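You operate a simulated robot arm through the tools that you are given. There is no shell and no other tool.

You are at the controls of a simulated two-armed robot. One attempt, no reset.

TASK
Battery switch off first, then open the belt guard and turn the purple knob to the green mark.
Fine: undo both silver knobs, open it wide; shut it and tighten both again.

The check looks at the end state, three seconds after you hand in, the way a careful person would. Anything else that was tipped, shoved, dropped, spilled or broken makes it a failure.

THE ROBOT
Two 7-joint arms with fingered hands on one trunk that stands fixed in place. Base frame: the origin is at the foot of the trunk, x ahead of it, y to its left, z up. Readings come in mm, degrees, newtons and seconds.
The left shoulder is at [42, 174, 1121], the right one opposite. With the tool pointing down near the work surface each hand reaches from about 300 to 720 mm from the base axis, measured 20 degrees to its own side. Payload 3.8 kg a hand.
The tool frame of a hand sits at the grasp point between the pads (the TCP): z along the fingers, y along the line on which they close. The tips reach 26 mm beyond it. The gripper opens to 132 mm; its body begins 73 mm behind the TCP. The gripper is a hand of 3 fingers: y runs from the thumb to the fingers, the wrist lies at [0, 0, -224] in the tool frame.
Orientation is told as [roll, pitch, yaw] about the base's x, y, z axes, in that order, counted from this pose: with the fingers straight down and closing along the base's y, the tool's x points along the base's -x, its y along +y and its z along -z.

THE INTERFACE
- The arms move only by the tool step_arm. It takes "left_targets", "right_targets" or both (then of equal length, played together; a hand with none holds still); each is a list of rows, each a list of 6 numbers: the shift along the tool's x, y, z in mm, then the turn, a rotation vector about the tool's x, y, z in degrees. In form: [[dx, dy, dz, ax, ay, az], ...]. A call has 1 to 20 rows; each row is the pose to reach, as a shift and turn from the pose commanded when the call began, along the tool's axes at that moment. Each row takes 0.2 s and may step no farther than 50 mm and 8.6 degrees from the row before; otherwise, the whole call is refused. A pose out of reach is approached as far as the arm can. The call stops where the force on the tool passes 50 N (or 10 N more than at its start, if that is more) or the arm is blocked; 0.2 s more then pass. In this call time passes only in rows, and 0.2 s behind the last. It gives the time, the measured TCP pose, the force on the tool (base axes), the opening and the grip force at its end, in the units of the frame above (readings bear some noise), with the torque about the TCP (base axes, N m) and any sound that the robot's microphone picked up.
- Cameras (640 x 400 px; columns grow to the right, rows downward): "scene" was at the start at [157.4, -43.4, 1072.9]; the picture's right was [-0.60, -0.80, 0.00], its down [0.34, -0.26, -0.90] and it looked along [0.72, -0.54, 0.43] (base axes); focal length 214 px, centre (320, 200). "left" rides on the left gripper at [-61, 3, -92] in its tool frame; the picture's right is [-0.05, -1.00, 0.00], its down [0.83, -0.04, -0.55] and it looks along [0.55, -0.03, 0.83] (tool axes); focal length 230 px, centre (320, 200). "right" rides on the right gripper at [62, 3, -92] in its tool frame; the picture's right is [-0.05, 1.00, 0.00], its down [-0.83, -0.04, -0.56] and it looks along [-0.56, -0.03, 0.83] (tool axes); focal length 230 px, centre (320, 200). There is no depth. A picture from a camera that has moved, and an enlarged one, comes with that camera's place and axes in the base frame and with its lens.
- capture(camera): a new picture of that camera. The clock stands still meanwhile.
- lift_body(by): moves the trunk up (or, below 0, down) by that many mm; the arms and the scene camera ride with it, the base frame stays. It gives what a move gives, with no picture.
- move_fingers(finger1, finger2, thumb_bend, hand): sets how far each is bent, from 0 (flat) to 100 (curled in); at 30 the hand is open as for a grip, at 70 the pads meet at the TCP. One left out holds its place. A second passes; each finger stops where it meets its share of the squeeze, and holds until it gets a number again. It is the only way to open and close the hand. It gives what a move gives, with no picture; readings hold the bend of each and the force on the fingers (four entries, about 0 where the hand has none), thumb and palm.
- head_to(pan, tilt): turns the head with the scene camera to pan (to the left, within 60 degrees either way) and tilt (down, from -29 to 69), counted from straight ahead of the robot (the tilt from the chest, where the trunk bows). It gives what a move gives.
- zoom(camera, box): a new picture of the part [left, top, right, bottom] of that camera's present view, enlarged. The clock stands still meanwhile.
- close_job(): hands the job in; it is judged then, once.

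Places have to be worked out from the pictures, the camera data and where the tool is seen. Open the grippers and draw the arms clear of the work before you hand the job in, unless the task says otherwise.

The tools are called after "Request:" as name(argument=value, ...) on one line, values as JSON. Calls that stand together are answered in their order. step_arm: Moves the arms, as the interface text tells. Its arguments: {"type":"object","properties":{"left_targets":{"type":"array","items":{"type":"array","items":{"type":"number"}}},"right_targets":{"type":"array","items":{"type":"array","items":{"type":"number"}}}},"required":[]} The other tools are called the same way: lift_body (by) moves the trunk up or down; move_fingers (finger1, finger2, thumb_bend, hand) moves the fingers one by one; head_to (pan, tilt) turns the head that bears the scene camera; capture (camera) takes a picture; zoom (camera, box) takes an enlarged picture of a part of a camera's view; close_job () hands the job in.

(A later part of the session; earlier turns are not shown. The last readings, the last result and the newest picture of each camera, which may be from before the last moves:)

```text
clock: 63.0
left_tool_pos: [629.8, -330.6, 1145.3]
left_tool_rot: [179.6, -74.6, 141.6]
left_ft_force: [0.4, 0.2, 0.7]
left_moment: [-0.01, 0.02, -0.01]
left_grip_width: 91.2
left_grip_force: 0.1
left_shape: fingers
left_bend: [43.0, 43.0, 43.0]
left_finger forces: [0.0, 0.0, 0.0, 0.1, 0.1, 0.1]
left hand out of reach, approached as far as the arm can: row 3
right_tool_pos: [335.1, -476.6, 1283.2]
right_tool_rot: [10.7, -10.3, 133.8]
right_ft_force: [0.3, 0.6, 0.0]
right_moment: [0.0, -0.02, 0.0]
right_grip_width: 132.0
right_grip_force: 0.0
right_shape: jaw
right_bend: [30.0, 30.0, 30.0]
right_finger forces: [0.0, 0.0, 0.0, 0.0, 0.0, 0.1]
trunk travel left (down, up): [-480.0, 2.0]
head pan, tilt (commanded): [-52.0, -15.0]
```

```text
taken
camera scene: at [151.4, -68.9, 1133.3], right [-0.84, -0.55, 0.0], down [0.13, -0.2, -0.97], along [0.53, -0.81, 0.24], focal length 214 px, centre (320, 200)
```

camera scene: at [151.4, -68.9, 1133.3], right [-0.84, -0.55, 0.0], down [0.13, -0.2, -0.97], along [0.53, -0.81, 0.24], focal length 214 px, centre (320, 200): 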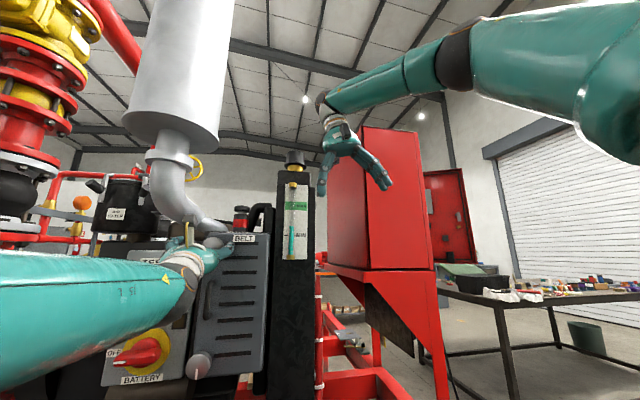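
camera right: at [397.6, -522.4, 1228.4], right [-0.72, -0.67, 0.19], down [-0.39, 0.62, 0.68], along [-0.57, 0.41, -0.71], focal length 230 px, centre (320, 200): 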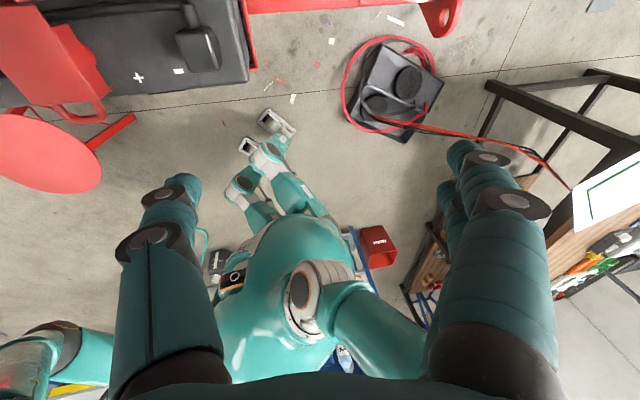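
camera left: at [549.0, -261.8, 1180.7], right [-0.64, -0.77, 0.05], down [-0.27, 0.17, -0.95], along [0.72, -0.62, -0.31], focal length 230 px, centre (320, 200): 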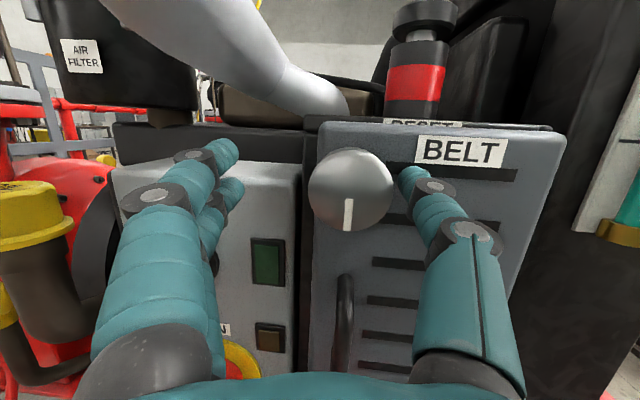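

The head is pushed from -52° to -57°, so the left forearm is pressing on it. I look at the robot itself through the right hand's camera to see the left arm against the head.

Request:
capture(camera="right")

```text
taken
camera right: at [397.0, -522.9, 1361.9], right [-0.72, -0.67, 0.19], down [-0.39, 0.62, 0.68], along [-0.57, 0.41, -0.71], focal length 230 px, centre (320, 200)
```

right: 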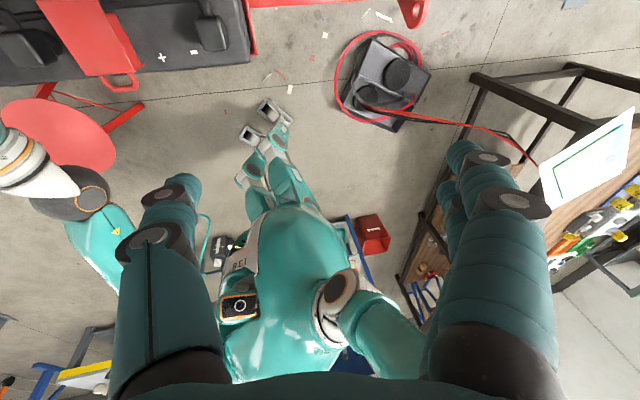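

The head is the small box on the chest and the left forearm crosses right in front of it. I back off and roll the hand clockwise, which should swing the elbow outward, away from the head.

Request:
step_arm(left_targets=[[0, 10, -40, 0, 0, 0], [0, 20, -80, 0, 0, 0], [0, 20, -80, 0, 0, 8], [0, 20, -80, 0, 0, 16], [0, 20, -80, 0, 0, 24], [0, 20, -80, 0, 0, 32], [0, 20, -80, 0, 0, 40], [0, 20, -80, 0, 0, 48], [0, 20, -80, 0, 0, 56], [0, 20, -80, 0, 0, 64], [0, 20, -80, 0, 0, 72], [0, 20, -80, 0, 0, 80]])

Request:
capture(camera="scene")

Request:
capture(camera="left")

```text
clock: 65.6
left_tool_pos: [558.4, -270.1, 1132.3]
left_tool_rot: [105.3, -9.7, -130.9]
left_ft_force: [-0.4, 0.0, -0.1]
left_moment: [0.03, 0.0, -0.01]
left_grip_width: 91.3
left_grip_force: 0.1
left_shape: fingers
left_bend: [43.0, 43.0, 43.0]
left_finger forces: [0.0, 0.0, 0.0, 0.0, 0.1, 0.0]
left hand out of reach, approached as far as the arm can: row 12
right_tool_pos: [331.7, -477.1, 1286.6]
right_tool_rot: [10.5, -10.1, 133.7]
right_ft_force: [-0.9, 0.6, 0.5]
right_moment: [0.02, 0.01, 0.01]
right_grip_width: 131.9
right_grip_force: 0.1
right_shape: jaw
right_bend: [30.0, 30.0, 30.0]
right_finger forces: [0.0, 0.0, 0.0, 0.1, 0.1, 0.0]
trunk travel left (down, up): [-480.0, 2.0]
head pan, tilt (commanded): [-52.0, -15.0]
```

```text
taken
camera scene: at [155.2, -64.4, 1136.3], right [-0.79, -0.62, 0.0], down [0.16, -0.2, -0.97], along [0.59, -0.76, 0.26], focal length 214 px, centre (320, 200)
```

scene: 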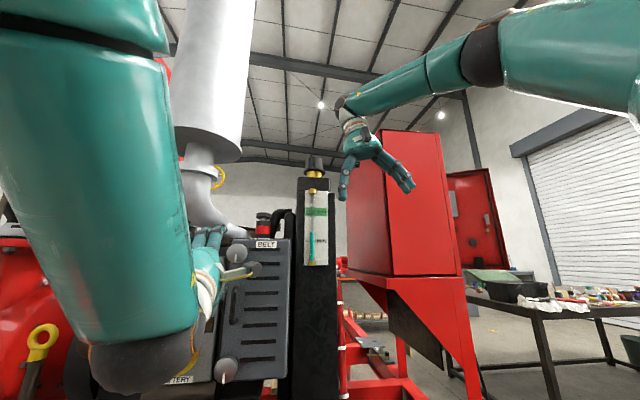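

```text
taken
camera left: at [447.3, -259.7, 1122.1], right [0.06, -0.34, -0.94], down [0.12, 0.94, -0.33], along [0.99, -0.09, 0.09], focal length 230 px, centre (320, 200)
```

left: 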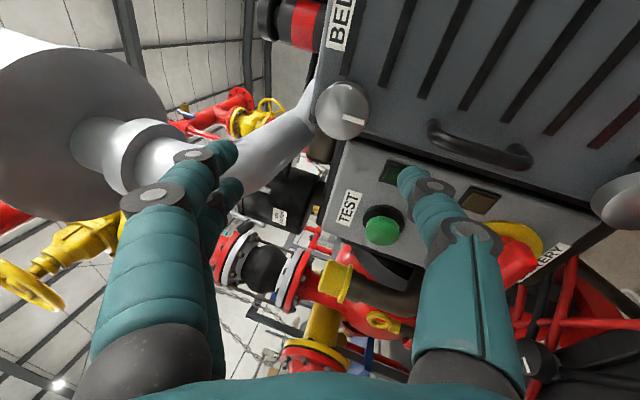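

The elbow swung up and outward and the head is free. The thumb is now below, fingers above. I straighten the hand to face the panel squarely (yaw -45°, tilt 0) and approach to depth ~640 on the knob's axis.

Request:
step_arm(left_targets=[[-4, 0, 14, 4, -1, 0], [-8, -1, 28, 8, -2.1, 0], [-11, -1.5, 42, 12, -3.2, 0], [-14, -2, 55, 15.9, -4.2, 0]])

Request:
capture(camera="left")

```text
clock: 66.6
left_tool_pos: [591.2, -314.6, 1147.7]
left_tool_rot: [90.0, -9.0, -134.7]
left_ft_force: [0.0, 0.1, -0.2]
left_moment: [0.01, -0.02, -0.03]
left_grip_width: 91.6
left_grip_force: 0.1
left_shape: fingers
left_bend: [43.0, 43.0, 43.0]
left_finger forces: [0.1, 0.0, 0.0, 0.0, 0.1, 0.0]
right_tool_pos: [332.7, -476.4, 1285.5]
right_tool_rot: [10.6, -10.2, 133.9]
right_ft_force: [0.8, 0.2, -0.7]
right_moment: [0.01, 0.0, -0.02]
right_grip_width: 132.0
right_grip_force: 0.0
right_shape: jaw
right_bend: [30.0, 30.0, 30.0]
right_finger forces: [0.1, 0.1, 0.0, 0.0, 0.0, 0.0]
trunk travel left (down, up): [-480.0, 2.0]
head pan, tilt (commanded): [-52.0, -15.0]
```

```text
taken
camera left: at [483.1, -291.7, 1159.3], right [-0.15, -0.15, -0.98], down [0.18, 0.97, -0.17], along [0.97, -0.2, -0.12], focal length 230 px, centre (320, 200)
```

left: 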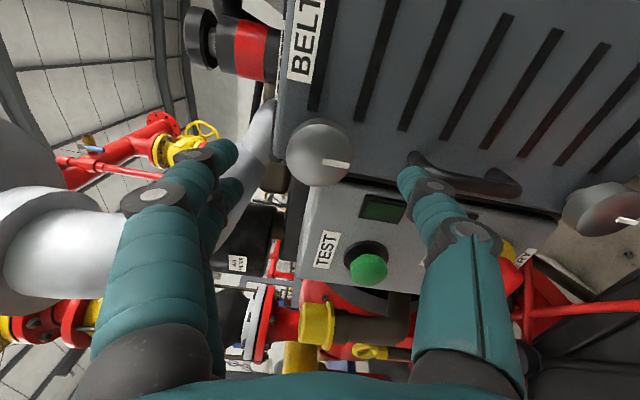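

Perfectly lined up (TCP a≈196, z≈1148, depth 640; tool square to the panel). I narrow the fingers slightly and go in 50 mm.

Request:
move_fingers(hand="left", finger1=47, finger2=47, thumb_bend=47)

Request:
step_arm(left_targets=[[0, 0, 20, 0, 0, 0], [0, 0, 35, 0, 0, 0], [0, 0, 48, 0, 0, 0]])

Request:
capture(camera="left")

Request:
zoom(camera="scene", box=[170, 200, 330, 300])

```text
clock: 67.6
left_tool_pos: [591.3, -313.9, 1147.0]
left_tool_rot: [90.1, -9.0, -134.8]
left_ft_force: [-0.3, 0.0, 0.6]
left_moment: [-0.01, 0.01, -0.03]
left_grip_width: 78.4
left_grip_force: 0.0
left_shape: fingers
left_bend: [47.0, 47.0, 47.0]
left_finger forces: [0.0, 0.0, 0.0, 0.0, 0.0, 0.0]
right_tool_pos: [333.2, -478.0, 1285.7]
right_tool_rot: [10.5, -10.2, 133.7]
right_ft_force: [0.9, 0.1, -0.3]
right_moment: [0.0, 0.0, -0.01]
right_grip_width: 131.7
right_grip_force: 0.0
right_shape: jaw
right_bend: [30.0, 30.0, 30.0]
right_finger forces: [0.1, 0.1, 0.0, 0.0, 0.0, 0.0]
trunk travel left (down, up): [-480.0, 2.0]
head pan, tilt (commanded): [-52.0, -15.0]
```

```text
clock: 68.4
left_tool_pos: [626.1, -348.0, 1146.1]
left_tool_rot: [90.1, -9.1, -134.9]
left_ft_force: [0.6, 0.5, 0.0]
left_moment: [0.05, 0.05, -0.04]
left_grip_width: 79.1
left_grip_force: 0.3
left_shape: fingers
left_bend: [47.0, 47.0, 47.0]
left_finger forces: [0.0, 0.0, 0.0, 0.1, 0.5, 0.0]
right_tool_pos: [332.6, -476.3, 1286.4]
right_tool_rot: [10.5, -10.2, 133.9]
right_ft_force: [-0.8, 0.3, 0.4]
right_moment: [-0.02, -0.03, 0.04]
right_grip_width: 131.9
right_grip_force: 0.1
right_shape: jaw
right_bend: [30.0, 30.0, 30.0]
right_finger forces: [0.0, 0.0, 0.0, 0.1, 0.0, 0.0]
trunk travel left (down, up): [-480.0, 2.0]
head pan, tilt (commanded): [-52.0, -15.0]
```

```text
taken
camera left: at [516.9, -325.2, 1158.8], right [-0.15, -0.15, -0.98], down [0.18, 0.97, -0.17], along [0.97, -0.2, -0.11], focal length 230 px, centre (320, 200)
```

left: 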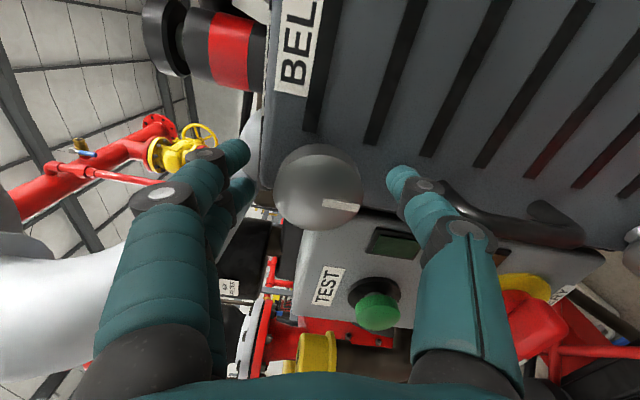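

```text
4.00 times, centred on (250, 250) of scene
camera zoom: at [155.8, -64.2, 1136.0], right [-0.79, -0.62, 0.0], down [0.16, -0.2, -0.97], along [0.59, -0.76, 0.26], focal length 858 px, centre (600, 0)
```

zoom: 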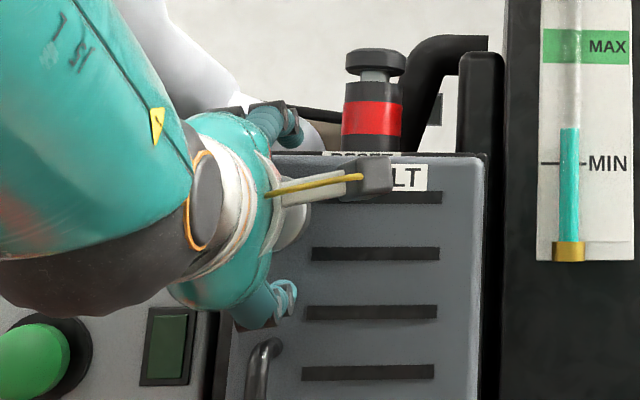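

The knob lies centred between thumb and fingers. I close on it.

Request:
move_fingers(hand="left", finger1=66, finger2=66, thumb_bend=66)

Request:
capture(camera="left")

```text
clock: 69.4
left_tool_pos: [626.3, -348.1, 1146.0]
left_tool_rot: [90.1, -9.1, -134.8]
left_ft_force: [0.3, -1.1, -0.9]
left_moment: [0.01, -0.01, 0.01]
left_grip_width: 36.7
left_grip_force: 8.8
left_shape: fingers
left_bend: [60.0, 60.0, 62.0]
left_finger forces: [4.5, 4.5, 0.1, 0.0, 9.6, 0.0]
right_tool_pos: [333.1, -477.1, 1286.0]
right_tool_rot: [10.6, -10.2, 133.8]
right_ft_force: [-0.1, -0.9, 0.0]
right_moment: [0.02, -0.01, 0.0]
right_grip_width: 132.0
right_grip_force: 0.1
right_shape: jaw
right_bend: [30.0, 30.0, 30.0]
right_finger forces: [0.0, 0.0, 0.0, 0.0, 0.0, 0.1]
trunk travel left (down, up): [-480.0, 2.0]
head pan, tilt (commanded): [-52.0, -15.0]
```

```text
taken
camera left: at [517.1, -325.4, 1158.9], right [-0.15, -0.15, -0.98], down [0.18, 0.97, -0.17], along [0.97, -0.2, -0.11], focal length 230 px, centre (320, 200)
```

left: 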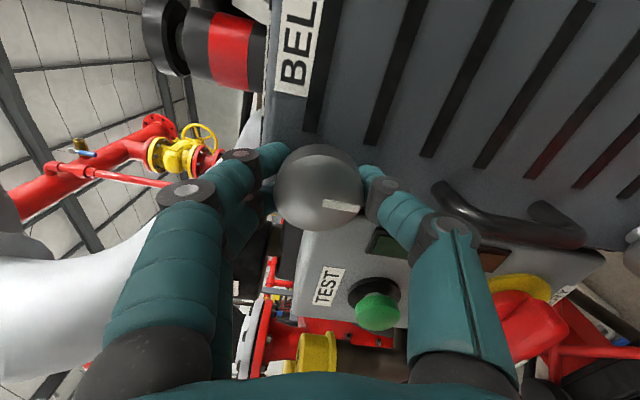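

The knob is held. I squeeze more firmly and turn counter-clockwise by 80° to undo.

Request:
move_fingers(hand="left", finger1=80, finger2=80, thumb_bend=80)

Request:
step_arm(left_targets=[[0, 0, 0, 0, 0, -8], [0, 0, 0, 0, 0, -16], [0, 0, 0, 0, 0, -24], [0, 0, 0, 0, 0, -32], [0, 0, 0, 0, 0, -40]])

Request:
capture(camera="left")

```text
clock: 70.4
left_tool_pos: [625.5, -347.7, 1145.8]
left_tool_rot: [90.0, -9.0, -134.9]
left_ft_force: [0.4, -2.7, -2.9]
left_moment: [-0.15, -0.17, 0.08]
left_grip_width: 34.8
left_grip_force: 26.3
left_shape: fingers
left_bend: [62.0, 62.0, 64.0]
left_finger forces: [12.1, 14.2, 0.1, 0.0, 26.2, 0.2]
right_tool_pos: [334.0, -477.6, 1284.6]
right_tool_rot: [10.5, -10.2, 133.8]
right_ft_force: [-0.6, -0.8, 0.5]
right_moment: [0.0, 0.0, 0.02]
right_grip_width: 131.8
right_grip_force: 0.1
right_shape: jaw
right_bend: [30.0, 30.0, 30.0]
right_finger forces: [0.0, 0.0, 0.0, 0.0, 0.1, 0.1]
trunk travel left (down, up): [-480.0, 2.0]
head pan, tilt (commanded): [-52.0, -15.0]
```

```text
clock: 71.6
left_tool_pos: [620.8, -352.8, 1153.1]
left_tool_rot: [90.9, -48.7, -135.5]
left_ft_force: [-7.0, -27.2, 17.9]
left_moment: [0.54, -0.97, -0.21]
left_grip_width: 25.9
left_grip_force: 36.3
left_shape: fingers
left_bend: [64.0, 63.0, 65.0]
left_finger forces: [25.1, 26.6, 0.0, 0.0, 20.1, 0.1]
right_tool_pos: [330.3, -480.6, 1286.0]
right_tool_rot: [10.1, -10.1, 133.8]
right_ft_force: [0.2, 0.4, -0.9]
right_moment: [-0.01, 0.02, -0.01]
right_grip_width: 132.0
right_grip_force: 0.0
right_shape: jaw
right_bend: [30.0, 30.0, 30.0]
right_finger forces: [0.0, 0.0, 0.0, 0.0, 0.0, 0.0]
trunk travel left (down, up): [-480.0, 2.0]
head pan, tilt (commanded): [-52.0, -15.0]
```

```text
taken
camera left: at [527.7, -313.9, 1200.0], right [-0.55, -0.56, -0.62], down [-0.02, 0.75, -0.66], along [0.84, -0.35, -0.43], focal length 230 px, centre (320, 200)
```

left: 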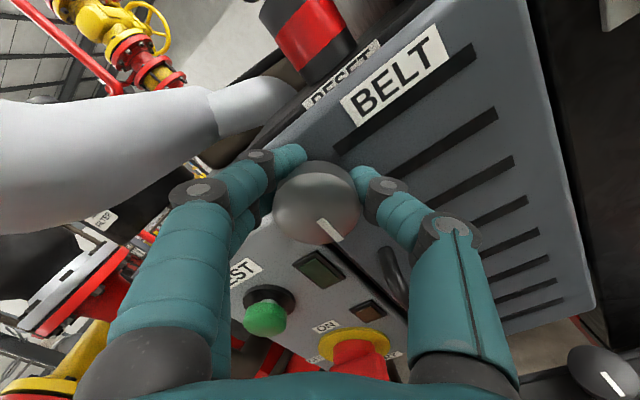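

The hand turned 40° with about 1 N·m but the mark seems to have slipped relative to the fingers. I check the knob's real orientation in the scene view.

Request:
zoom(camera="scene", box=[170, 200, 330, 300])

Request:
zoom(camera="left", box=[220, 100, 460, 260])

```text
4.00 times, centred on (250, 250) of scene
camera zoom: at [153.5, -67.2, 1136.9], right [-0.79, -0.62, 0.0], down [0.16, -0.2, -0.97], along [0.59, -0.76, 0.26], focal length 858 px, centre (600, 0)
```

zoom: 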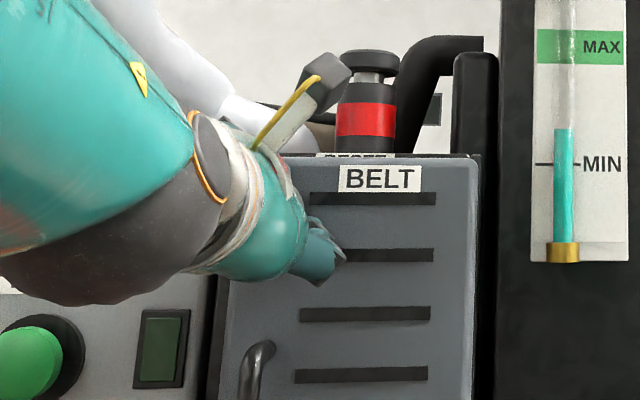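

```text
2.50 times, centred on (340, 180) of left
camera zoom: at [527.7, -313.9, 1200.0], right [-0.55, -0.56, -0.62], down [-0.02, 0.75, -0.66], along [0.84, -0.35, -0.43], focal length 575 px, centre (270, 250)
```

zoom: 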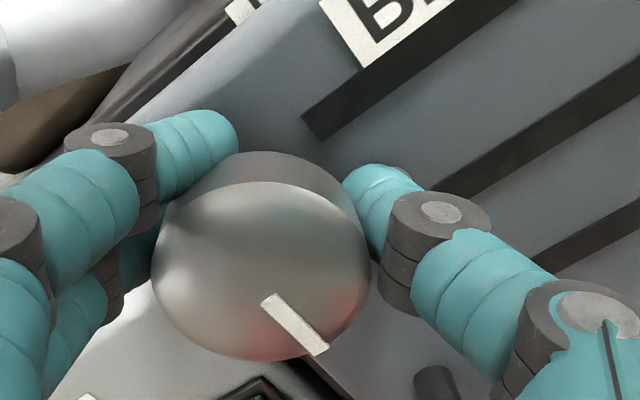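

The mark still points straight down, so the fingers slipped on the knob. I open, turn the hand back 40°, and will grip deeper and harder.

Request:
move_fingers(hand="left", finger1=47, finger2=47, thumb_bend=47)

Request:
step_arm(left_targets=[[0, 0, 0, 0, 0, 8], [0, 0, 0, 0, 0, 16], [0, 0, 0, 0, 0, 24], [0, 0, 0, 0, 0, 32], [0, 0, 0, 0, 0, 40], [0, 0, 6, 0, 0, 40], [0, 0, 11, 0, 0, 40]])

Request:
capture(camera="left")

```text
clock: 72.6
left_tool_pos: [625.5, -348.0, 1146.7]
left_tool_rot: [90.2, -48.9, -135.0]
left_ft_force: [-1.5, 1.9, -1.0]
left_moment: [0.09, 0.06, -0.1]
left_grip_width: 78.4
left_grip_force: 0.6
left_shape: fingers
left_bend: [47.0, 47.0, 47.0]
left_finger forces: [0.0, 0.0, 0.1, 0.0, 2.0, 0.1]
right_tool_pos: [332.2, -477.8, 1285.8]
right_tool_rot: [10.5, -10.3, 133.8]
right_ft_force: [0.0, -0.1, 0.6]
right_moment: [0.01, 0.0, 0.04]
right_grip_width: 131.9
right_grip_force: 0.1
right_shape: jaw
right_bend: [30.0, 30.0, 30.0]
right_finger forces: [0.0, 0.0, 0.0, 0.1, 0.1, 0.1]
trunk travel left (down, up): [-480.0, 2.0]
head pan, tilt (commanded): [-52.0, -15.0]
```

```text
clock: 74.2
left_tool_pos: [626.0, -348.5, 1150.2]
left_tool_rot: [90.2, -9.0, -135.0]
left_ft_force: [-25.2, 24.0, 3.7]
left_moment: [1.19, 1.37, -0.32]
left_grip_width: 81.2
left_grip_force: 17.5
left_shape: fingers
left_bend: [47.0, 47.0, 48.0]
left_finger forces: [0.0, 0.0, 0.1, 0.0, 34.9, 0.0]
left hand out of reach, approached as far as the arm can: row 7
right_tool_pos: [329.0, -473.8, 1287.0]
right_tool_rot: [10.5, -9.9, 133.9]
right_ft_force: [-0.1, 0.5, -0.9]
right_moment: [0.04, -0.02, -0.03]
right_grip_width: 131.8
right_grip_force: 0.0
right_shape: jaw
right_bend: [30.0, 30.0, 30.0]
right_finger forces: [0.1, 0.0, 0.0, 0.0, 0.1, 0.1]
trunk travel left (down, up): [-480.0, 2.0]
head pan, tilt (commanded): [-52.0, -15.0]
```

```text
taken
camera left: at [517.4, -326.0, 1162.0], right [-0.14, -0.15, -0.98], down [0.18, 0.97, -0.18], along [0.97, -0.2, -0.11], focal length 230 px, centre (320, 200)
```

left: 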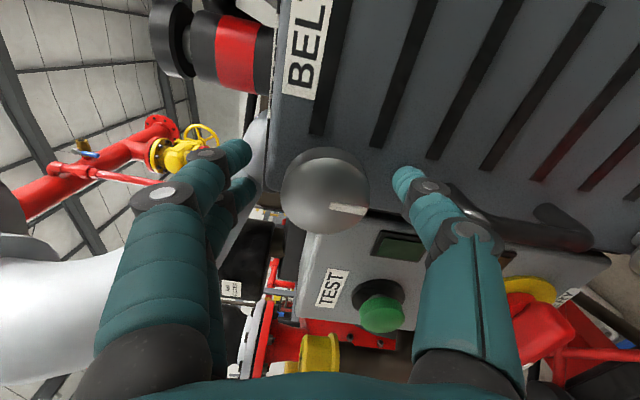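

The thumb tip is pressing on the guard face, so the face lies at about depth 717 and the knob is only ~20 mm tall. I back off 13 mm and then squeeze with full strength.

Request:
step_arm(left_targets=[[0, 0, -8, 0, 0, 0], [0, 0, -13, 0, 0, 0]])

Request:
move_fingers(hand="left", finger1=100, finger2=100, thumb_bend=100)

Request:
capture(camera="left")

```text
clock: 74.8
left_tool_pos: [620.7, -340.1, 1147.3]
left_tool_rot: [90.2, -8.9, -134.8]
left_ft_force: [-0.6, 0.6, 1.4]
left_moment: [0.02, 0.0, 0.01]
left_grip_width: 77.6
left_grip_force: 0.1
left_shape: fingers
left_bend: [47.0, 47.0, 47.0]
left_finger forces: [0.0, 0.1, 0.1, 0.0, 0.0, 0.0]
right_tool_pos: [332.0, -476.3, 1286.3]
right_tool_rot: [10.5, -10.1, 133.9]
right_ft_force: [0.0, -0.6, 0.5]
right_moment: [0.0, -0.03, 0.0]
right_grip_width: 132.1
right_grip_force: 0.0
right_shape: jaw
right_bend: [30.0, 30.0, 30.0]
right_finger forces: [0.0, 0.1, 0.0, 0.1, 0.0, 0.0]
trunk travel left (down, up): [-480.0, 2.0]
head pan, tilt (commanded): [-52.0, -15.0]
```

```text
clock: 75.8
left_tool_pos: [622.7, -344.0, 1146.6]
left_tool_rot: [90.0, -9.0, -134.8]
left_ft_force: [2.6, -2.2, -2.5]
left_moment: [-0.22, -0.25, 0.07]
left_grip_width: 39.1
left_grip_force: 22.4
left_shape: fingers
left_bend: [60.0, 60.0, 62.0]
left_finger forces: [10.4, 10.8, 0.1, 0.0, 23.7, 0.0]
right_tool_pos: [333.8, -477.1, 1285.2]
right_tool_rot: [10.5, -10.2, 133.8]
right_ft_force: [0.0, 0.3, -0.5]
right_moment: [-0.01, 0.03, -0.03]
right_grip_width: 132.0
right_grip_force: 0.1
right_shape: jaw
right_bend: [30.0, 30.0, 30.0]
right_finger forces: [0.0, 0.1, 0.0, 0.0, 0.0, 0.0]
trunk travel left (down, up): [-480.0, 2.0]
head pan, tilt (commanded): [-52.0, -15.0]
```

```text
taken
camera left: at [512.5, -320.5, 1158.5], right [-0.15, -0.15, -0.98], down [0.18, 0.97, -0.17], along [0.97, -0.2, -0.12], focal length 230 px, centre (320, 200)
```

left: 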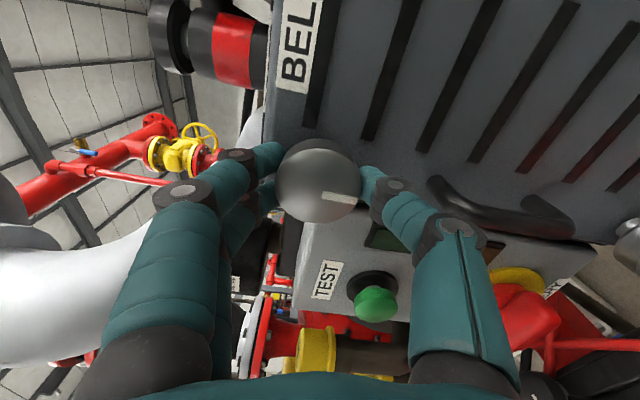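

The squeeze tops out near 25 N per side. I turn in a small step of -12° and watch the torque and the mark.

Request:
step_arm(left_targets=[[0, 0, 0, 0, 0, -4], [0, 0, 0, 0, 0, -8], [0, 0, 0, 0, 0, -12]])

Request:
zoom(camera="left", box=[220, 100, 460, 260])

```text
clock: 76.6
left_tool_pos: [619.9, -343.9, 1146.4]
left_tool_rot: [90.0, -21.1, -135.0]
left_ft_force: [-1.8, -3.1, -3.5]
left_moment: [0.44, -0.54, -0.06]
left_grip_width: 38.4
left_grip_force: 24.5
left_shape: fingers
left_bend: [60.0, 60.0, 62.0]
left_finger forces: [15.9, 10.2, 0.1, 0.0, 22.9, 0.0]
right_tool_pos: [332.4, -477.6, 1285.4]
right_tool_rot: [10.5, -10.2, 133.7]
right_ft_force: [-0.2, -0.1, 0.0]
right_moment: [0.01, 0.01, -0.01]
right_grip_width: 131.9
right_grip_force: 0.1
right_shape: jaw
right_bend: [30.0, 30.0, 30.0]
right_finger forces: [0.0, 0.1, 0.0, 0.1, 0.1, 0.0]
trunk travel left (down, up): [-480.0, 2.0]
head pan, tilt (commanded): [-52.0, -15.0]
```

```text
2.50 times, centred on (340, 180) of left
camera zoom: at [514.3, -318.3, 1170.9], right [-0.29, -0.29, -0.91], down [0.14, 0.93, -0.34], along [0.95, -0.23, -0.23], focal length 575 px, centre (270, 250)
```

zoom: 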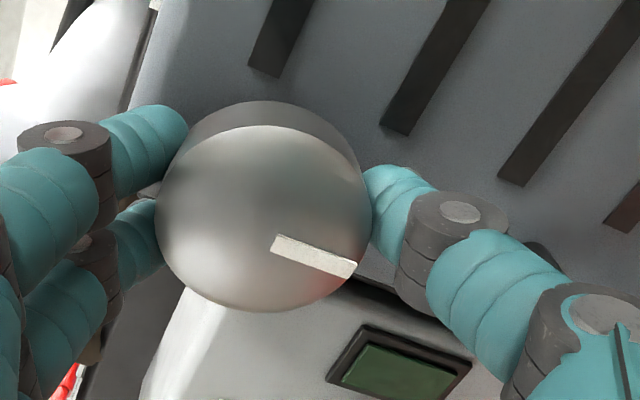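

Torque is 0.69 N·m but the mark has not moved. I test the other direction in small steps to compare the resistance.

Request:
step_arm(left_targets=[[0, 0, 0, 0, 0, 6], [0, 0, 0, 0, 0, 12], [0, 0, 0, 0, 0, 18], [0, 0, 0, 0, 0, 24]])

Request:
zoom(camera="left", box=[220, 100, 460, 260])

```text
clock: 77.6
left_tool_pos: [632.3, -344.2, 1145.3]
left_tool_rot: [90.2, 0.0, -136.1]
left_ft_force: [-26.8, 10.5, -0.1]
left_moment: [-0.4, -0.7, -0.25]
left_grip_width: 36.1
left_grip_force: 36.8
left_shape: fingers
left_bend: [65.0, 66.0, 64.0]
left_finger forces: [34.9, 16.8, 0.1, 0.0, 21.6, 0.0]
left hand out of reach, approached as far as the arm can: row 3, 4
right_tool_pos: [330.4, -473.4, 1287.2]
right_tool_rot: [10.6, -10.0, 133.8]
right_ft_force: [0.6, 0.4, -0.3]
right_moment: [0.0, 0.03, 0.04]
right_grip_width: 131.9
right_grip_force: 0.0
right_shape: jaw
right_bend: [30.0, 30.0, 30.0]
right_finger forces: [0.0, 0.0, 0.0, 0.1, 0.1, 0.0]
trunk travel left (down, up): [-480.0, 2.0]
head pan, tilt (commanded): [-52.0, -15.0]
```

```text
2.50 times, centred on (340, 180) of left
camera zoom: at [523.9, -320.2, 1147.6], right [-0.03, -0.04, -1.0], down [0.21, 0.98, -0.05], along [0.98, -0.21, -0.03], focal length 575 px, centre (270, 250)
```

zoom: 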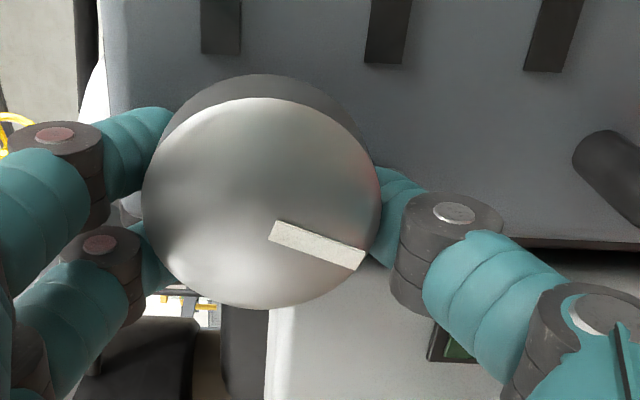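

The mark swung about 18° clockwise (from straight down toward the left), so this knob moves freely clockwise but is stopped counter-clockwise. I open and look at the whole knob and any markings around it before deciding.

Request:
move_fingers(hand="left", finger1=47, finger2=47, thumb_bend=47)

Request:
step_arm(left_targets=[[0, 0, -30, 0, 0, 0], [0, 0, -60, 0, 0, 0]])

Request:
zoom(camera="left", box=[260, 60, 460, 260])

Request:
capture(camera="left")

```text
clock: 78.6
left_tool_pos: [631.5, -342.0, 1146.8]
left_tool_rot: [90.2, -0.2, -136.0]
left_ft_force: [-23.9, 26.0, 9.0]
left_moment: [0.61, 0.53, 0.18]
left_grip_width: 59.3
left_grip_force: 18.1
left_shape: fingers
left_bend: [47.0, 47.0, 55.0]
left_finger forces: [0.0, 0.0, 0.0, 0.1, 36.2, 0.1]
right_tool_pos: [328.5, -471.6, 1288.3]
right_tool_rot: [10.5, -10.0, 133.8]
right_ft_force: [0.4, -0.5, -0.3]
right_moment: [-0.02, -0.02, -0.03]
right_grip_width: 132.2
right_grip_force: 0.0
right_shape: jaw
right_bend: [30.0, 30.0, 30.0]
right_finger forces: [0.1, 0.0, 0.1, 0.0, 0.0, 0.1]
trunk travel left (down, up): [-480.0, 2.0]
head pan, tilt (commanded): [-52.0, -15.0]
```

```text
clock: 79.2
left_tool_pos: [587.6, -302.6, 1150.1]
left_tool_rot: [90.4, -0.2, -136.5]
left_ft_force: [-1.2, 0.4, -0.1]
left_moment: [0.04, 0.01, 0.04]
left_grip_width: 78.2
left_grip_force: 0.0
left_shape: fingers
left_bend: [47.0, 47.0, 47.0]
left_finger forces: [0.0, 0.1, 0.0, 0.1, 0.0, 0.1]
left hand out of reach, approached as far as the arm can: row 1
right_tool_pos: [326.6, -475.3, 1289.6]
right_tool_rot: [10.3, -9.8, 133.9]
right_ft_force: [-0.7, 1.2, 0.8]
right_moment: [-0.04, -0.06, -0.01]
right_grip_width: 131.8
right_grip_force: 0.0
right_shape: jaw
right_bend: [30.0, 30.0, 30.0]
right_finger forces: [0.0, 0.0, 0.0, 0.0, 0.0, 0.0]
trunk travel left (down, up): [-480.0, 2.0]
head pan, tilt (commanded): [-52.0, -15.0]
```

```text
2.00 times, centred on (360, 160) of left
camera zoom: at [478.8, -277.6, 1152.5], right [-0.04, -0.04, -1.0], down [0.22, 0.97, -0.05], along [0.97, -0.22, -0.03], focal length 460 px, centre (240, 280)
```

zoom: 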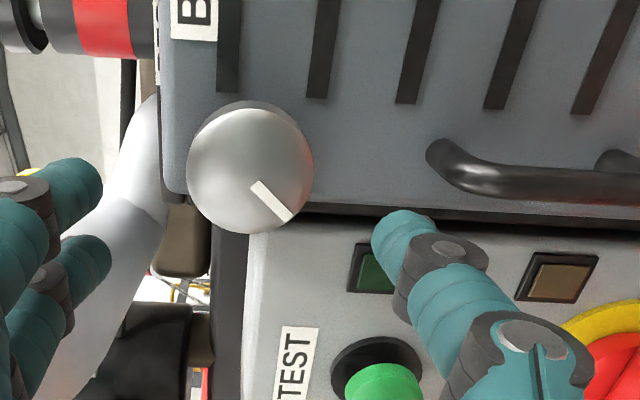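

```text
taken
camera left: at [478.8, -277.6, 1152.5], right [-0.04, -0.04, -1.0], down [0.22, 0.97, -0.05], along [0.97, -0.22, -0.03], focal length 230 px, centre (320, 200)
```

left: 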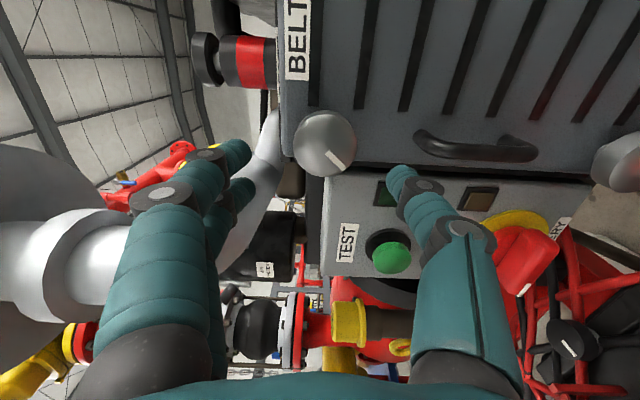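

The mark is now 45° clockwise of straight down, so it does turn clockwise while counter-clockwise hit a hard stop; undoing seems to be clockwise. I roll the hand back to about +15° for a long clockwise stroke.

Request:
step_arm(left_targets=[[0, 0, 0, 0, 0, -8], [0, 0, 0, 0, 0, -16], [0, 0, 0, 0, 0, -24], [0, 0, 0, 0, 0, -32], [0, 0, 0, 0, 0, -40], [0, 0, 0, 0, 0, -48], [0, 0, 0, 0, 0, -56], [0, 0, 0, 0, 0, -64], [0, 0, 0, 0, 0, -72]])

Request:
capture(camera="left")

Request:
capture(camera="scene")

```text
clock: 81.2
left_tool_pos: [593.8, -304.2, 1142.7]
left_tool_rot: [89.8, -72.4, -136.0]
left_ft_force: [0.7, -0.4, 0.0]
left_moment: [-0.01, -0.02, 0.0]
left_grip_width: 78.2
left_grip_force: 0.0
left_shape: fingers
left_bend: [47.0, 47.0, 47.0]
left_finger forces: [0.0, 0.0, 0.1, 0.1, 0.0, 0.0]
right_tool_pos: [332.8, -477.5, 1285.4]
right_tool_rot: [10.5, -10.1, 133.8]
right_ft_force: [0.4, -0.1, -0.4]
right_moment: [0.01, 0.0, 0.02]
right_grip_width: 131.9
right_grip_force: 0.0
right_shape: jaw
right_bend: [30.0, 30.0, 30.0]
right_finger forces: [0.0, 0.0, 0.0, 0.1, 0.0, 0.1]
trunk travel left (down, up): [-480.0, 2.0]
head pan, tilt (commanded): [-52.0, -15.0]
```

```text
taken
camera left: at [517.6, -248.1, 1201.0], right [-0.7, -0.67, -0.25], down [-0.23, 0.55, -0.8], along [0.68, -0.5, -0.54], focal length 230 px, centre (320, 200)
```

left: 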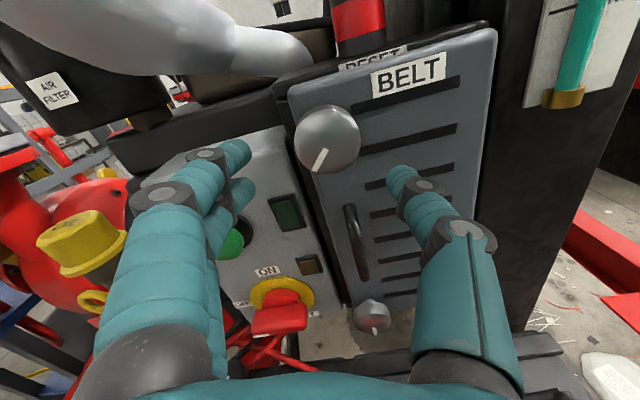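

```text
taken
camera scene: at [156.0, -64.3, 1136.0], right [-0.79, -0.62, 0.0], down [0.16, -0.2, -0.97], along [0.59, -0.76, 0.26], focal length 214 px, centre (320, 200)
```

scene: 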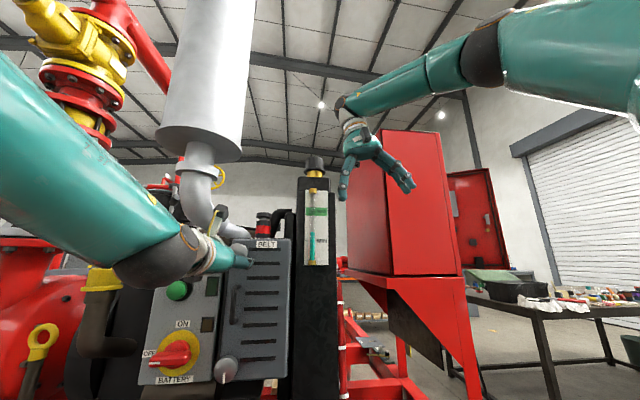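

Roll is now about +18° with no head contact; the knob mark points down-left. I re-centre on the knob and go in.

Request:
step_arm(left_targets=[[-6.5, -6, 5, 0, 0, 0], [-6.5, -6, 25, 0, 0, 0], [-6.5, -6, 40, 0, 0, 0], [-6.5, -6, 52, 0, 0, 0]])

Request:
capture(camera="left")

```text
clock: 82.2
left_tool_pos: [625.8, -346.9, 1144.8]
left_tool_rot: [89.5, -72.1, -135.7]
left_ft_force: [1.2, 0.6, -1.0]
left_moment: [-0.02, -0.02, 0.02]
left_grip_width: 77.9
left_grip_force: 0.0
left_shape: fingers
left_bend: [47.0, 47.0, 47.0]
left_finger forces: [0.1, 0.0, 0.0, 0.0, 0.0, 0.1]
right_tool_pos: [333.0, -477.3, 1283.8]
right_tool_rot: [10.5, -10.1, 133.8]
right_ft_force: [-0.7, -0.1, -0.2]
right_moment: [0.01, 0.03, 0.01]
right_grip_width: 132.1
right_grip_force: 0.0
right_shape: jaw
right_bend: [30.0, 30.0, 30.0]
right_finger forces: [0.0, 0.0, 0.0, 0.0, 0.1, 0.0]
trunk travel left (down, up): [-480.0, 2.0]
head pan, tilt (commanded): [-52.0, -15.0]
```

```text
taken
camera left: at [548.4, -291.4, 1204.6], right [-0.7, -0.67, -0.26], down [-0.23, 0.55, -0.8], along [0.68, -0.5, -0.54], focal length 230 px, centre (320, 200)
```

left: 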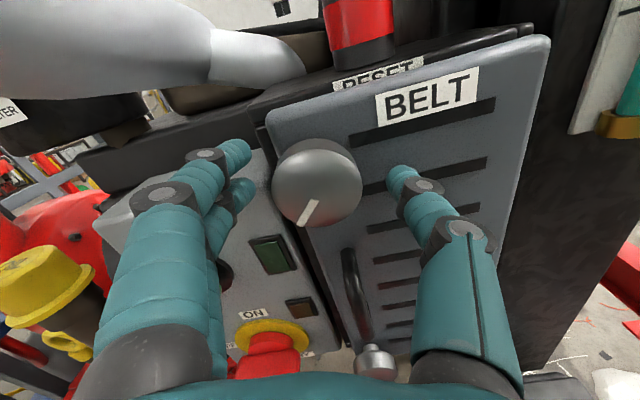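

Centred on the knob. I close with a firm squeeze and turn clockwise in steps up to +64°.

Request:
move_fingers(hand="left", finger1=85, finger2=85, thumb_bend=85)

Request:
step_arm(left_targets=[[0, 0, 0, 0, 0, 8], [0, 0, 0, 0, 0, 16], [0, 0, 0, 0, 0, 24], [0, 0, 0, 0, 0, 32]])

Request:
zoom(camera="left", box=[220, 100, 460, 260])

```text
clock: 83.2
left_tool_pos: [624.6, -348.4, 1144.8]
left_tool_rot: [89.6, -72.2, -135.7]
left_ft_force: [2.7, -5.5, 0.7]
left_moment: [-0.16, -0.11, 0.37]
left_grip_width: 36.3
left_grip_force: 25.1
left_shape: fingers
left_bend: [61.0, 61.0, 63.0]
left_finger forces: [14.3, 8.5, 0.1, 0.1, 27.2, 0.0]
right_tool_pos: [333.3, -477.6, 1285.1]
right_tool_rot: [10.5, -10.2, 133.8]
right_ft_force: [0.5, -0.6, -0.6]
right_moment: [-0.02, 0.03, -0.01]
right_grip_width: 131.7
right_grip_force: 0.0
right_shape: jaw
right_bend: [30.0, 30.0, 30.0]
right_finger forces: [0.1, 0.0, 0.0, 0.0, 0.0, 0.1]
trunk travel left (down, up): [-480.0, 2.0]
head pan, tilt (commanded): [-52.0, -15.0]
```

```text
clock: 84.2
left_tool_pos: [624.8, -347.9, 1144.3]
left_tool_rot: [89.8, -40.2, -135.9]
left_ft_force: [3.5, -2.7, -4.0]
left_moment: [-0.12, 0.07, 0.21]
left_grip_width: 35.8
left_grip_force: 29.2
left_shape: fingers
left_bend: [61.0, 62.0, 63.0]
left_finger forces: [15.7, 17.4, 0.0, 0.0, 26.3, 0.1]
right_tool_pos: [335.4, -478.0, 1284.6]
right_tool_rot: [10.5, -10.2, 133.7]
right_ft_force: [0.4, -0.7, -0.9]
right_moment: [0.04, 0.04, 0.01]
right_grip_width: 132.1
right_grip_force: 0.1
right_shape: jaw
right_bend: [30.0, 30.0, 30.0]
right_finger forces: [0.0, 0.0, 0.0, 0.0, 0.1, 0.1]
trunk travel left (down, up): [-480.0, 2.0]
head pan, tilt (commanded): [-52.0, -15.0]
```

```text
2.50 times, centred on (340, 180) of left
camera zoom: at [528.3, -311.4, 1186.4], right [-0.49, -0.47, -0.73], down [0.05, 0.82, -0.57], along [0.87, -0.32, -0.38], focal length 575 px, centre (270, 250)
```

zoom: 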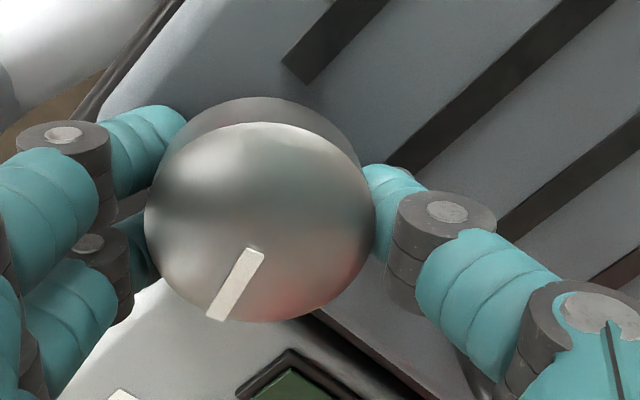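

The mark follows the hand now: the knob turns clockwise easily with ~0.1 N·m. I continue another 38°.

Request:
step_arm(left_targets=[[0, 0, 0, 0, 0, 8], [0, 0, 0, 0, 0, 16], [0, 0, 0, 0, 0, 24], [0, 0, 0, 0, 0, 32]])

Request:
zoom(camera="left", box=[220, 100, 460, 260])

```text
clock: 85.2
left_tool_pos: [626.8, -344.8, 1144.5]
left_tool_rot: [89.8, -8.2, -136.1]
left_ft_force: [7.6, 3.5, -5.3]
left_moment: [-0.13, 0.13, 0.34]
left_grip_width: 36.2
left_grip_force: 31.8
left_shape: fingers
left_bend: [61.0, 63.0, 63.0]
left_finger forces: [11.2, 28.0, 0.0, 0.0, 25.6, 0.1]
right_tool_pos: [334.5, -476.6, 1284.9]
right_tool_rot: [10.7, -10.2, 133.7]
right_ft_force: [-0.3, 0.5, 0.4]
right_moment: [0.02, -0.01, -0.01]
right_grip_width: 131.9
right_grip_force: 0.0
right_shape: jaw
right_bend: [30.0, 30.0, 30.0]
right_finger forces: [0.0, 0.1, 0.0, 0.0, 0.1, 0.0]
trunk travel left (down, up): [-480.0, 2.0]
head pan, tilt (commanded): [-52.0, -15.0]
```

```text
2.50 times, centred on (340, 180) of left
camera zoom: at [518.1, -321.2, 1156.7], right [-0.14, -0.13, -0.98], down [0.2, 0.97, -0.16], along [0.97, -0.22, -0.11], focal length 575 px, centre (270, 250)
```

zoom: 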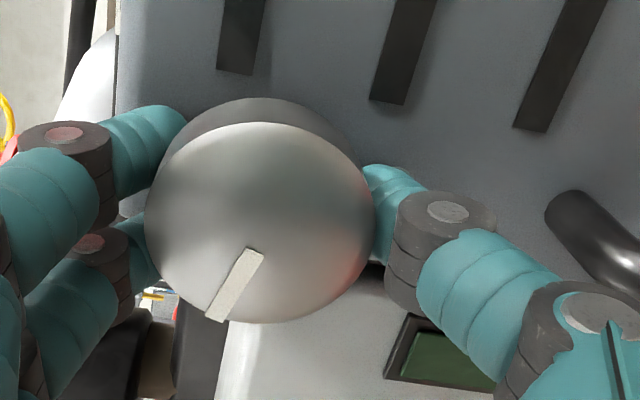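

The knob has turned about 100° clockwise without a stop. I re-grip for the next stroke: open slightly, back off 25 mm, roll back 72°, and go in again.

Request:
move_fingers(hand="left", finger1=50, finger2=50, thumb_bend=50)

Request:
step_arm(left_targets=[[0, 0, -12, 0, 0, 0], [0, 0, -25, 0, 0, 0], [0, 0, -25, 0, 0, -8], [0, 0, -25, 0, 0, -16], [0, 0, -25, 0, 0, -24], [0, 0, -25, 0, 0, -32], [0, 0, -25, 0, 0, -40], [0, 0, -25, 0, 0, -48], [0, 0, -25, 0, 0, -56], [0, 0, -25, 0, 0, -64], [0, 0, -25, 0, 0, -72], [0, 0, -12, 0, 0, -72], [0, 0, 0, 0, 0, -72]])

Request:
capture(camera="left")

```text
clock: 86.2
left_tool_pos: [624.0, -346.2, 1145.1]
left_tool_rot: [89.9, -8.2, -136.1]
left_ft_force: [0.0, 1.0, 0.3]
left_moment: [0.03, -0.02, 0.03]
left_grip_width: 67.2
left_grip_force: 0.0
left_shape: fingers
left_bend: [50.0, 50.0, 50.0]
left_finger forces: [0.1, 0.1, 0.0, 0.0, 0.1, 0.1]
right_tool_pos: [332.6, -477.0, 1284.6]
right_tool_rot: [10.5, -10.3, 133.7]
right_ft_force: [0.0, 0.6, 0.5]
right_moment: [-0.01, 0.0, 0.01]
right_grip_width: 132.1
right_grip_force: 0.0
right_shape: jaw
right_bend: [30.0, 30.0, 30.0]
right_finger forces: [0.0, 0.1, 0.0, 0.1, 0.0, 0.0]
trunk travel left (down, up): [-480.0, 2.0]
head pan, tilt (commanded): [-52.0, -15.0]
```

```text
clock: 89.0
left_tool_pos: [625.1, -346.6, 1145.5]
left_tool_rot: [89.4, -80.3, -135.4]
left_ft_force: [0.5, -0.7, 0.1]
left_moment: [0.02, 0.0, 0.05]
left_grip_width: 67.0
left_grip_force: 0.1
left_shape: fingers
left_bend: [50.0, 50.0, 50.0]
left_finger forces: [0.1, 0.1, 0.0, 0.0, 0.0, 0.1]
right_tool_pos: [333.7, -477.1, 1285.0]
right_tool_rot: [10.4, -10.3, 133.8]
right_ft_force: [0.1, 0.7, 0.9]
right_moment: [-0.01, 0.0, -0.01]
right_grip_width: 132.0
right_grip_force: 0.1
right_shape: jaw
right_bend: [30.0, 30.0, 30.0]
right_finger forces: [0.0, 0.0, 0.0, 0.1, 0.1, 0.0]
trunk travel left (down, up): [-480.0, 2.0]
head pan, tilt (commanded): [-52.0, -15.0]
```

```text
taken
camera left: at [554.4, -285.5, 1206.6], right [-0.71, -0.69, -0.12], down [-0.32, 0.47, -0.83], along [0.62, -0.55, -0.55], focal length 230 px, centre (320, 200)
```

left: 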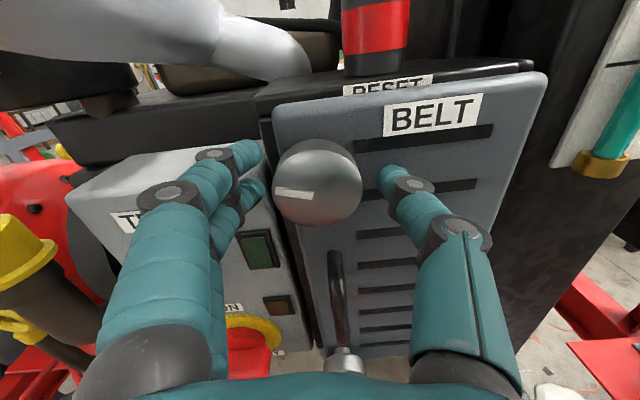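

The mark now points left (9 o'clock). I close and turn clockwise another 80°.

Request:
move_fingers(hand="left", finger1=85, finger2=85, thumb_bend=85)

Request:
step_arm(left_targets=[[0, 0, 0, 0, 0, 8], [0, 0, 0, 0, 0, 16], [0, 0, 0, 0, 0, 24], [0, 0, 0, 0, 0, 32], [0, 0, 0, 0, 0, 40], [0, 0, 0, 0, 0, 48], [0, 0, 0, 0, 0, 56], [0, 0, 0, 0, 0, 64], [0, 0, 0, 0, 0, 72]])

Request:
zoom(camera="left", box=[220, 100, 460, 260])

```text
clock: 90.0
left_tool_pos: [623.5, -347.7, 1146.0]
left_tool_rot: [89.3, -80.2, -135.4]
left_ft_force: [2.2, -6.3, 0.6]
left_moment: [-0.12, -0.09, 0.35]
left_grip_width: 36.3
left_grip_force: 25.3
left_shape: fingers
left_bend: [62.0, 61.0, 63.0]
left_finger forces: [14.6, 8.4, 0.0, 0.0, 27.2, 0.0]
right_tool_pos: [333.3, -477.6, 1285.4]
right_tool_rot: [10.5, -10.2, 133.8]
right_ft_force: [0.2, -0.6, 0.0]
right_moment: [0.01, 0.02, -0.01]
right_grip_width: 131.8
right_grip_force: 0.1
right_shape: jaw
right_bend: [30.0, 30.0, 30.0]
right_finger forces: [0.0, 0.1, 0.0, 0.0, 0.0, 0.1]
trunk travel left (down, up): [-480.0, 2.0]
head pan, tilt (commanded): [-52.0, -15.0]
```

```text
clock: 92.0
left_tool_pos: [635.4, -337.6, 1143.9]
left_tool_rot: [89.9, -8.7, -135.6]
left_ft_force: [30.5, 22.0, -10.2]
left_moment: [-0.71, 0.7, 1.37]
left_grip_width: 33.7
left_grip_force: 56.1
left_shape: fingers
left_bend: [64.0, 62.0, 65.0]
left_finger forces: [43.8, 50.2, 0.1, 0.0, 18.4, 0.0]
right_tool_pos: [338.8, -474.4, 1284.9]
right_tool_rot: [10.8, -10.4, 133.9]
right_ft_force: [-0.2, -0.1, 0.3]
right_moment: [0.01, 0.01, -0.02]
right_grip_width: 131.7
right_grip_force: 0.1
right_shape: jaw
right_bend: [30.0, 30.0, 30.0]
right_finger forces: [0.0, 0.0, 0.0, 0.0, 0.0, 0.1]
trunk travel left (down, up): [-480.0, 2.0]
head pan, tilt (commanded): [-52.0, -15.0]
```

```text
2.50 times, centred on (340, 180) of left
camera zoom: at [526.4, -314.6, 1156.3], right [-0.15, -0.14, -0.98], down [0.19, 0.97, -0.17], along [0.97, -0.21, -0.11], focal length 575 px, centre (270, 250)
```

zoom: 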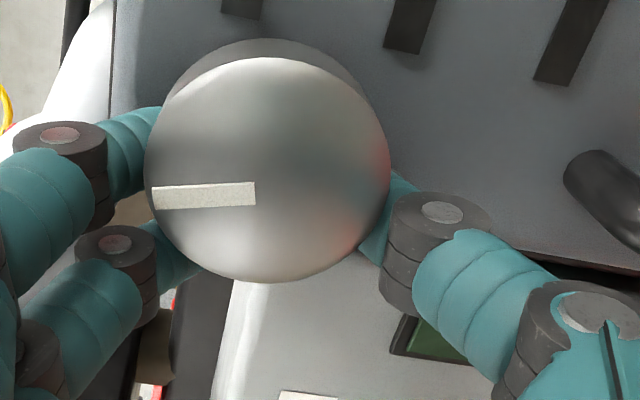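

Torque rose to 1.0 N·m with the mark nearly pointing up, so the knob seems to have reached a stop after about half a turn. I release and look.

Request:
move_fingers(hand="left", finger1=49, finger2=49, thumb_bend=49)

Request:
step_arm(left_targets=[[0, 0, -15, 0, 0, 0], [0, 0, -40, 0, 0, 0], [0, 0, -70, 0, 0, 0]])

Request:
zoom(camera="left", box=[260, 60, 460, 260])

Request:
zoom(camera="scene", box=[170, 200, 330, 400])

```text
clock: 93.0
left_tool_pos: [623.9, -346.5, 1147.1]
left_tool_rot: [90.0, -8.2, -136.1]
left_ft_force: [0.8, -0.3, 0.4]
left_moment: [-0.02, 0.03, -0.02]
left_grip_width: 70.6
left_grip_force: 0.0
left_shape: fingers
left_bend: [49.0, 49.0, 49.0]
left_finger forces: [0.0, 0.0, 0.0, 0.0, 0.0, 0.0]
right_tool_pos: [333.2, -476.9, 1286.9]
right_tool_rot: [10.5, -10.1, 133.8]
right_ft_force: [0.0, 0.6, 1.0]
right_moment: [0.0, 0.01, 0.02]
right_grip_width: 131.9
right_grip_force: 0.1
right_shape: jaw
right_bend: [30.0, 30.0, 30.0]
right_finger forces: [0.0, 0.0, 0.0, 0.0, 0.1, 0.0]
trunk travel left (down, up): [-480.0, 2.0]
head pan, tilt (commanded): [-52.0, -15.0]
```

```text
clock: 93.8
left_tool_pos: [575.1, -295.6, 1147.0]
left_tool_rot: [90.0, -8.2, -136.1]
left_ft_force: [-0.1, -0.9, 0.7]
left_moment: [-0.01, 0.0, 0.02]
left_grip_width: 70.7
left_grip_force: 0.1
left_shape: fingers
left_bend: [49.0, 49.0, 49.0]
left_finger forces: [0.0, 0.1, 0.0, 0.0, 0.0, 0.0]
right_tool_pos: [332.5, -476.6, 1285.5]
right_tool_rot: [10.5, -10.1, 133.9]
right_ft_force: [-0.4, -0.7, 0.0]
right_moment: [0.03, -0.02, 0.02]
right_grip_width: 131.8
right_grip_force: 0.1
right_shape: jaw
right_bend: [30.0, 30.0, 30.0]
right_finger forces: [0.0, 0.1, 0.0, 0.1, 0.0, 0.0]
trunk travel left (down, up): [-480.0, 2.0]
head pan, tilt (commanded): [-52.0, -15.0]
```

```text
2.00 times, centred on (360, 160) of left
camera zoom: at [466.5, -270.3, 1158.5], right [-0.14, -0.13, -0.98], down [0.2, 0.97, -0.16], along [0.97, -0.22, -0.11], focal length 460 px, centre (240, 280)
```

zoom: 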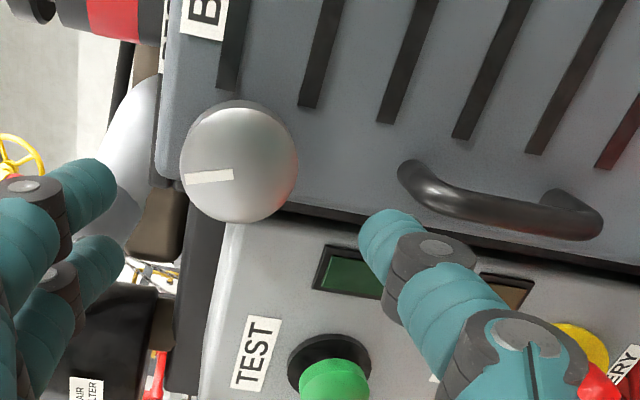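

```text
2.00 times, centred on (250, 300) of scene
camera zoom: at [155.4, -64.3, 1136.2], right [-0.79, -0.62, 0.0], down [0.16, -0.2, -0.97], along [0.59, -0.76, 0.26], focal length 429 px, centre (460, 0)
```

zoom: 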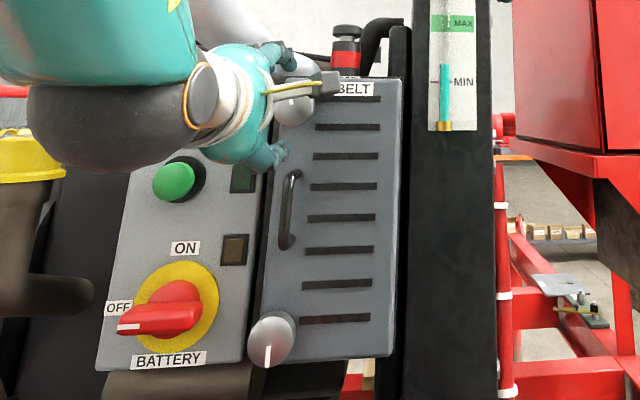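

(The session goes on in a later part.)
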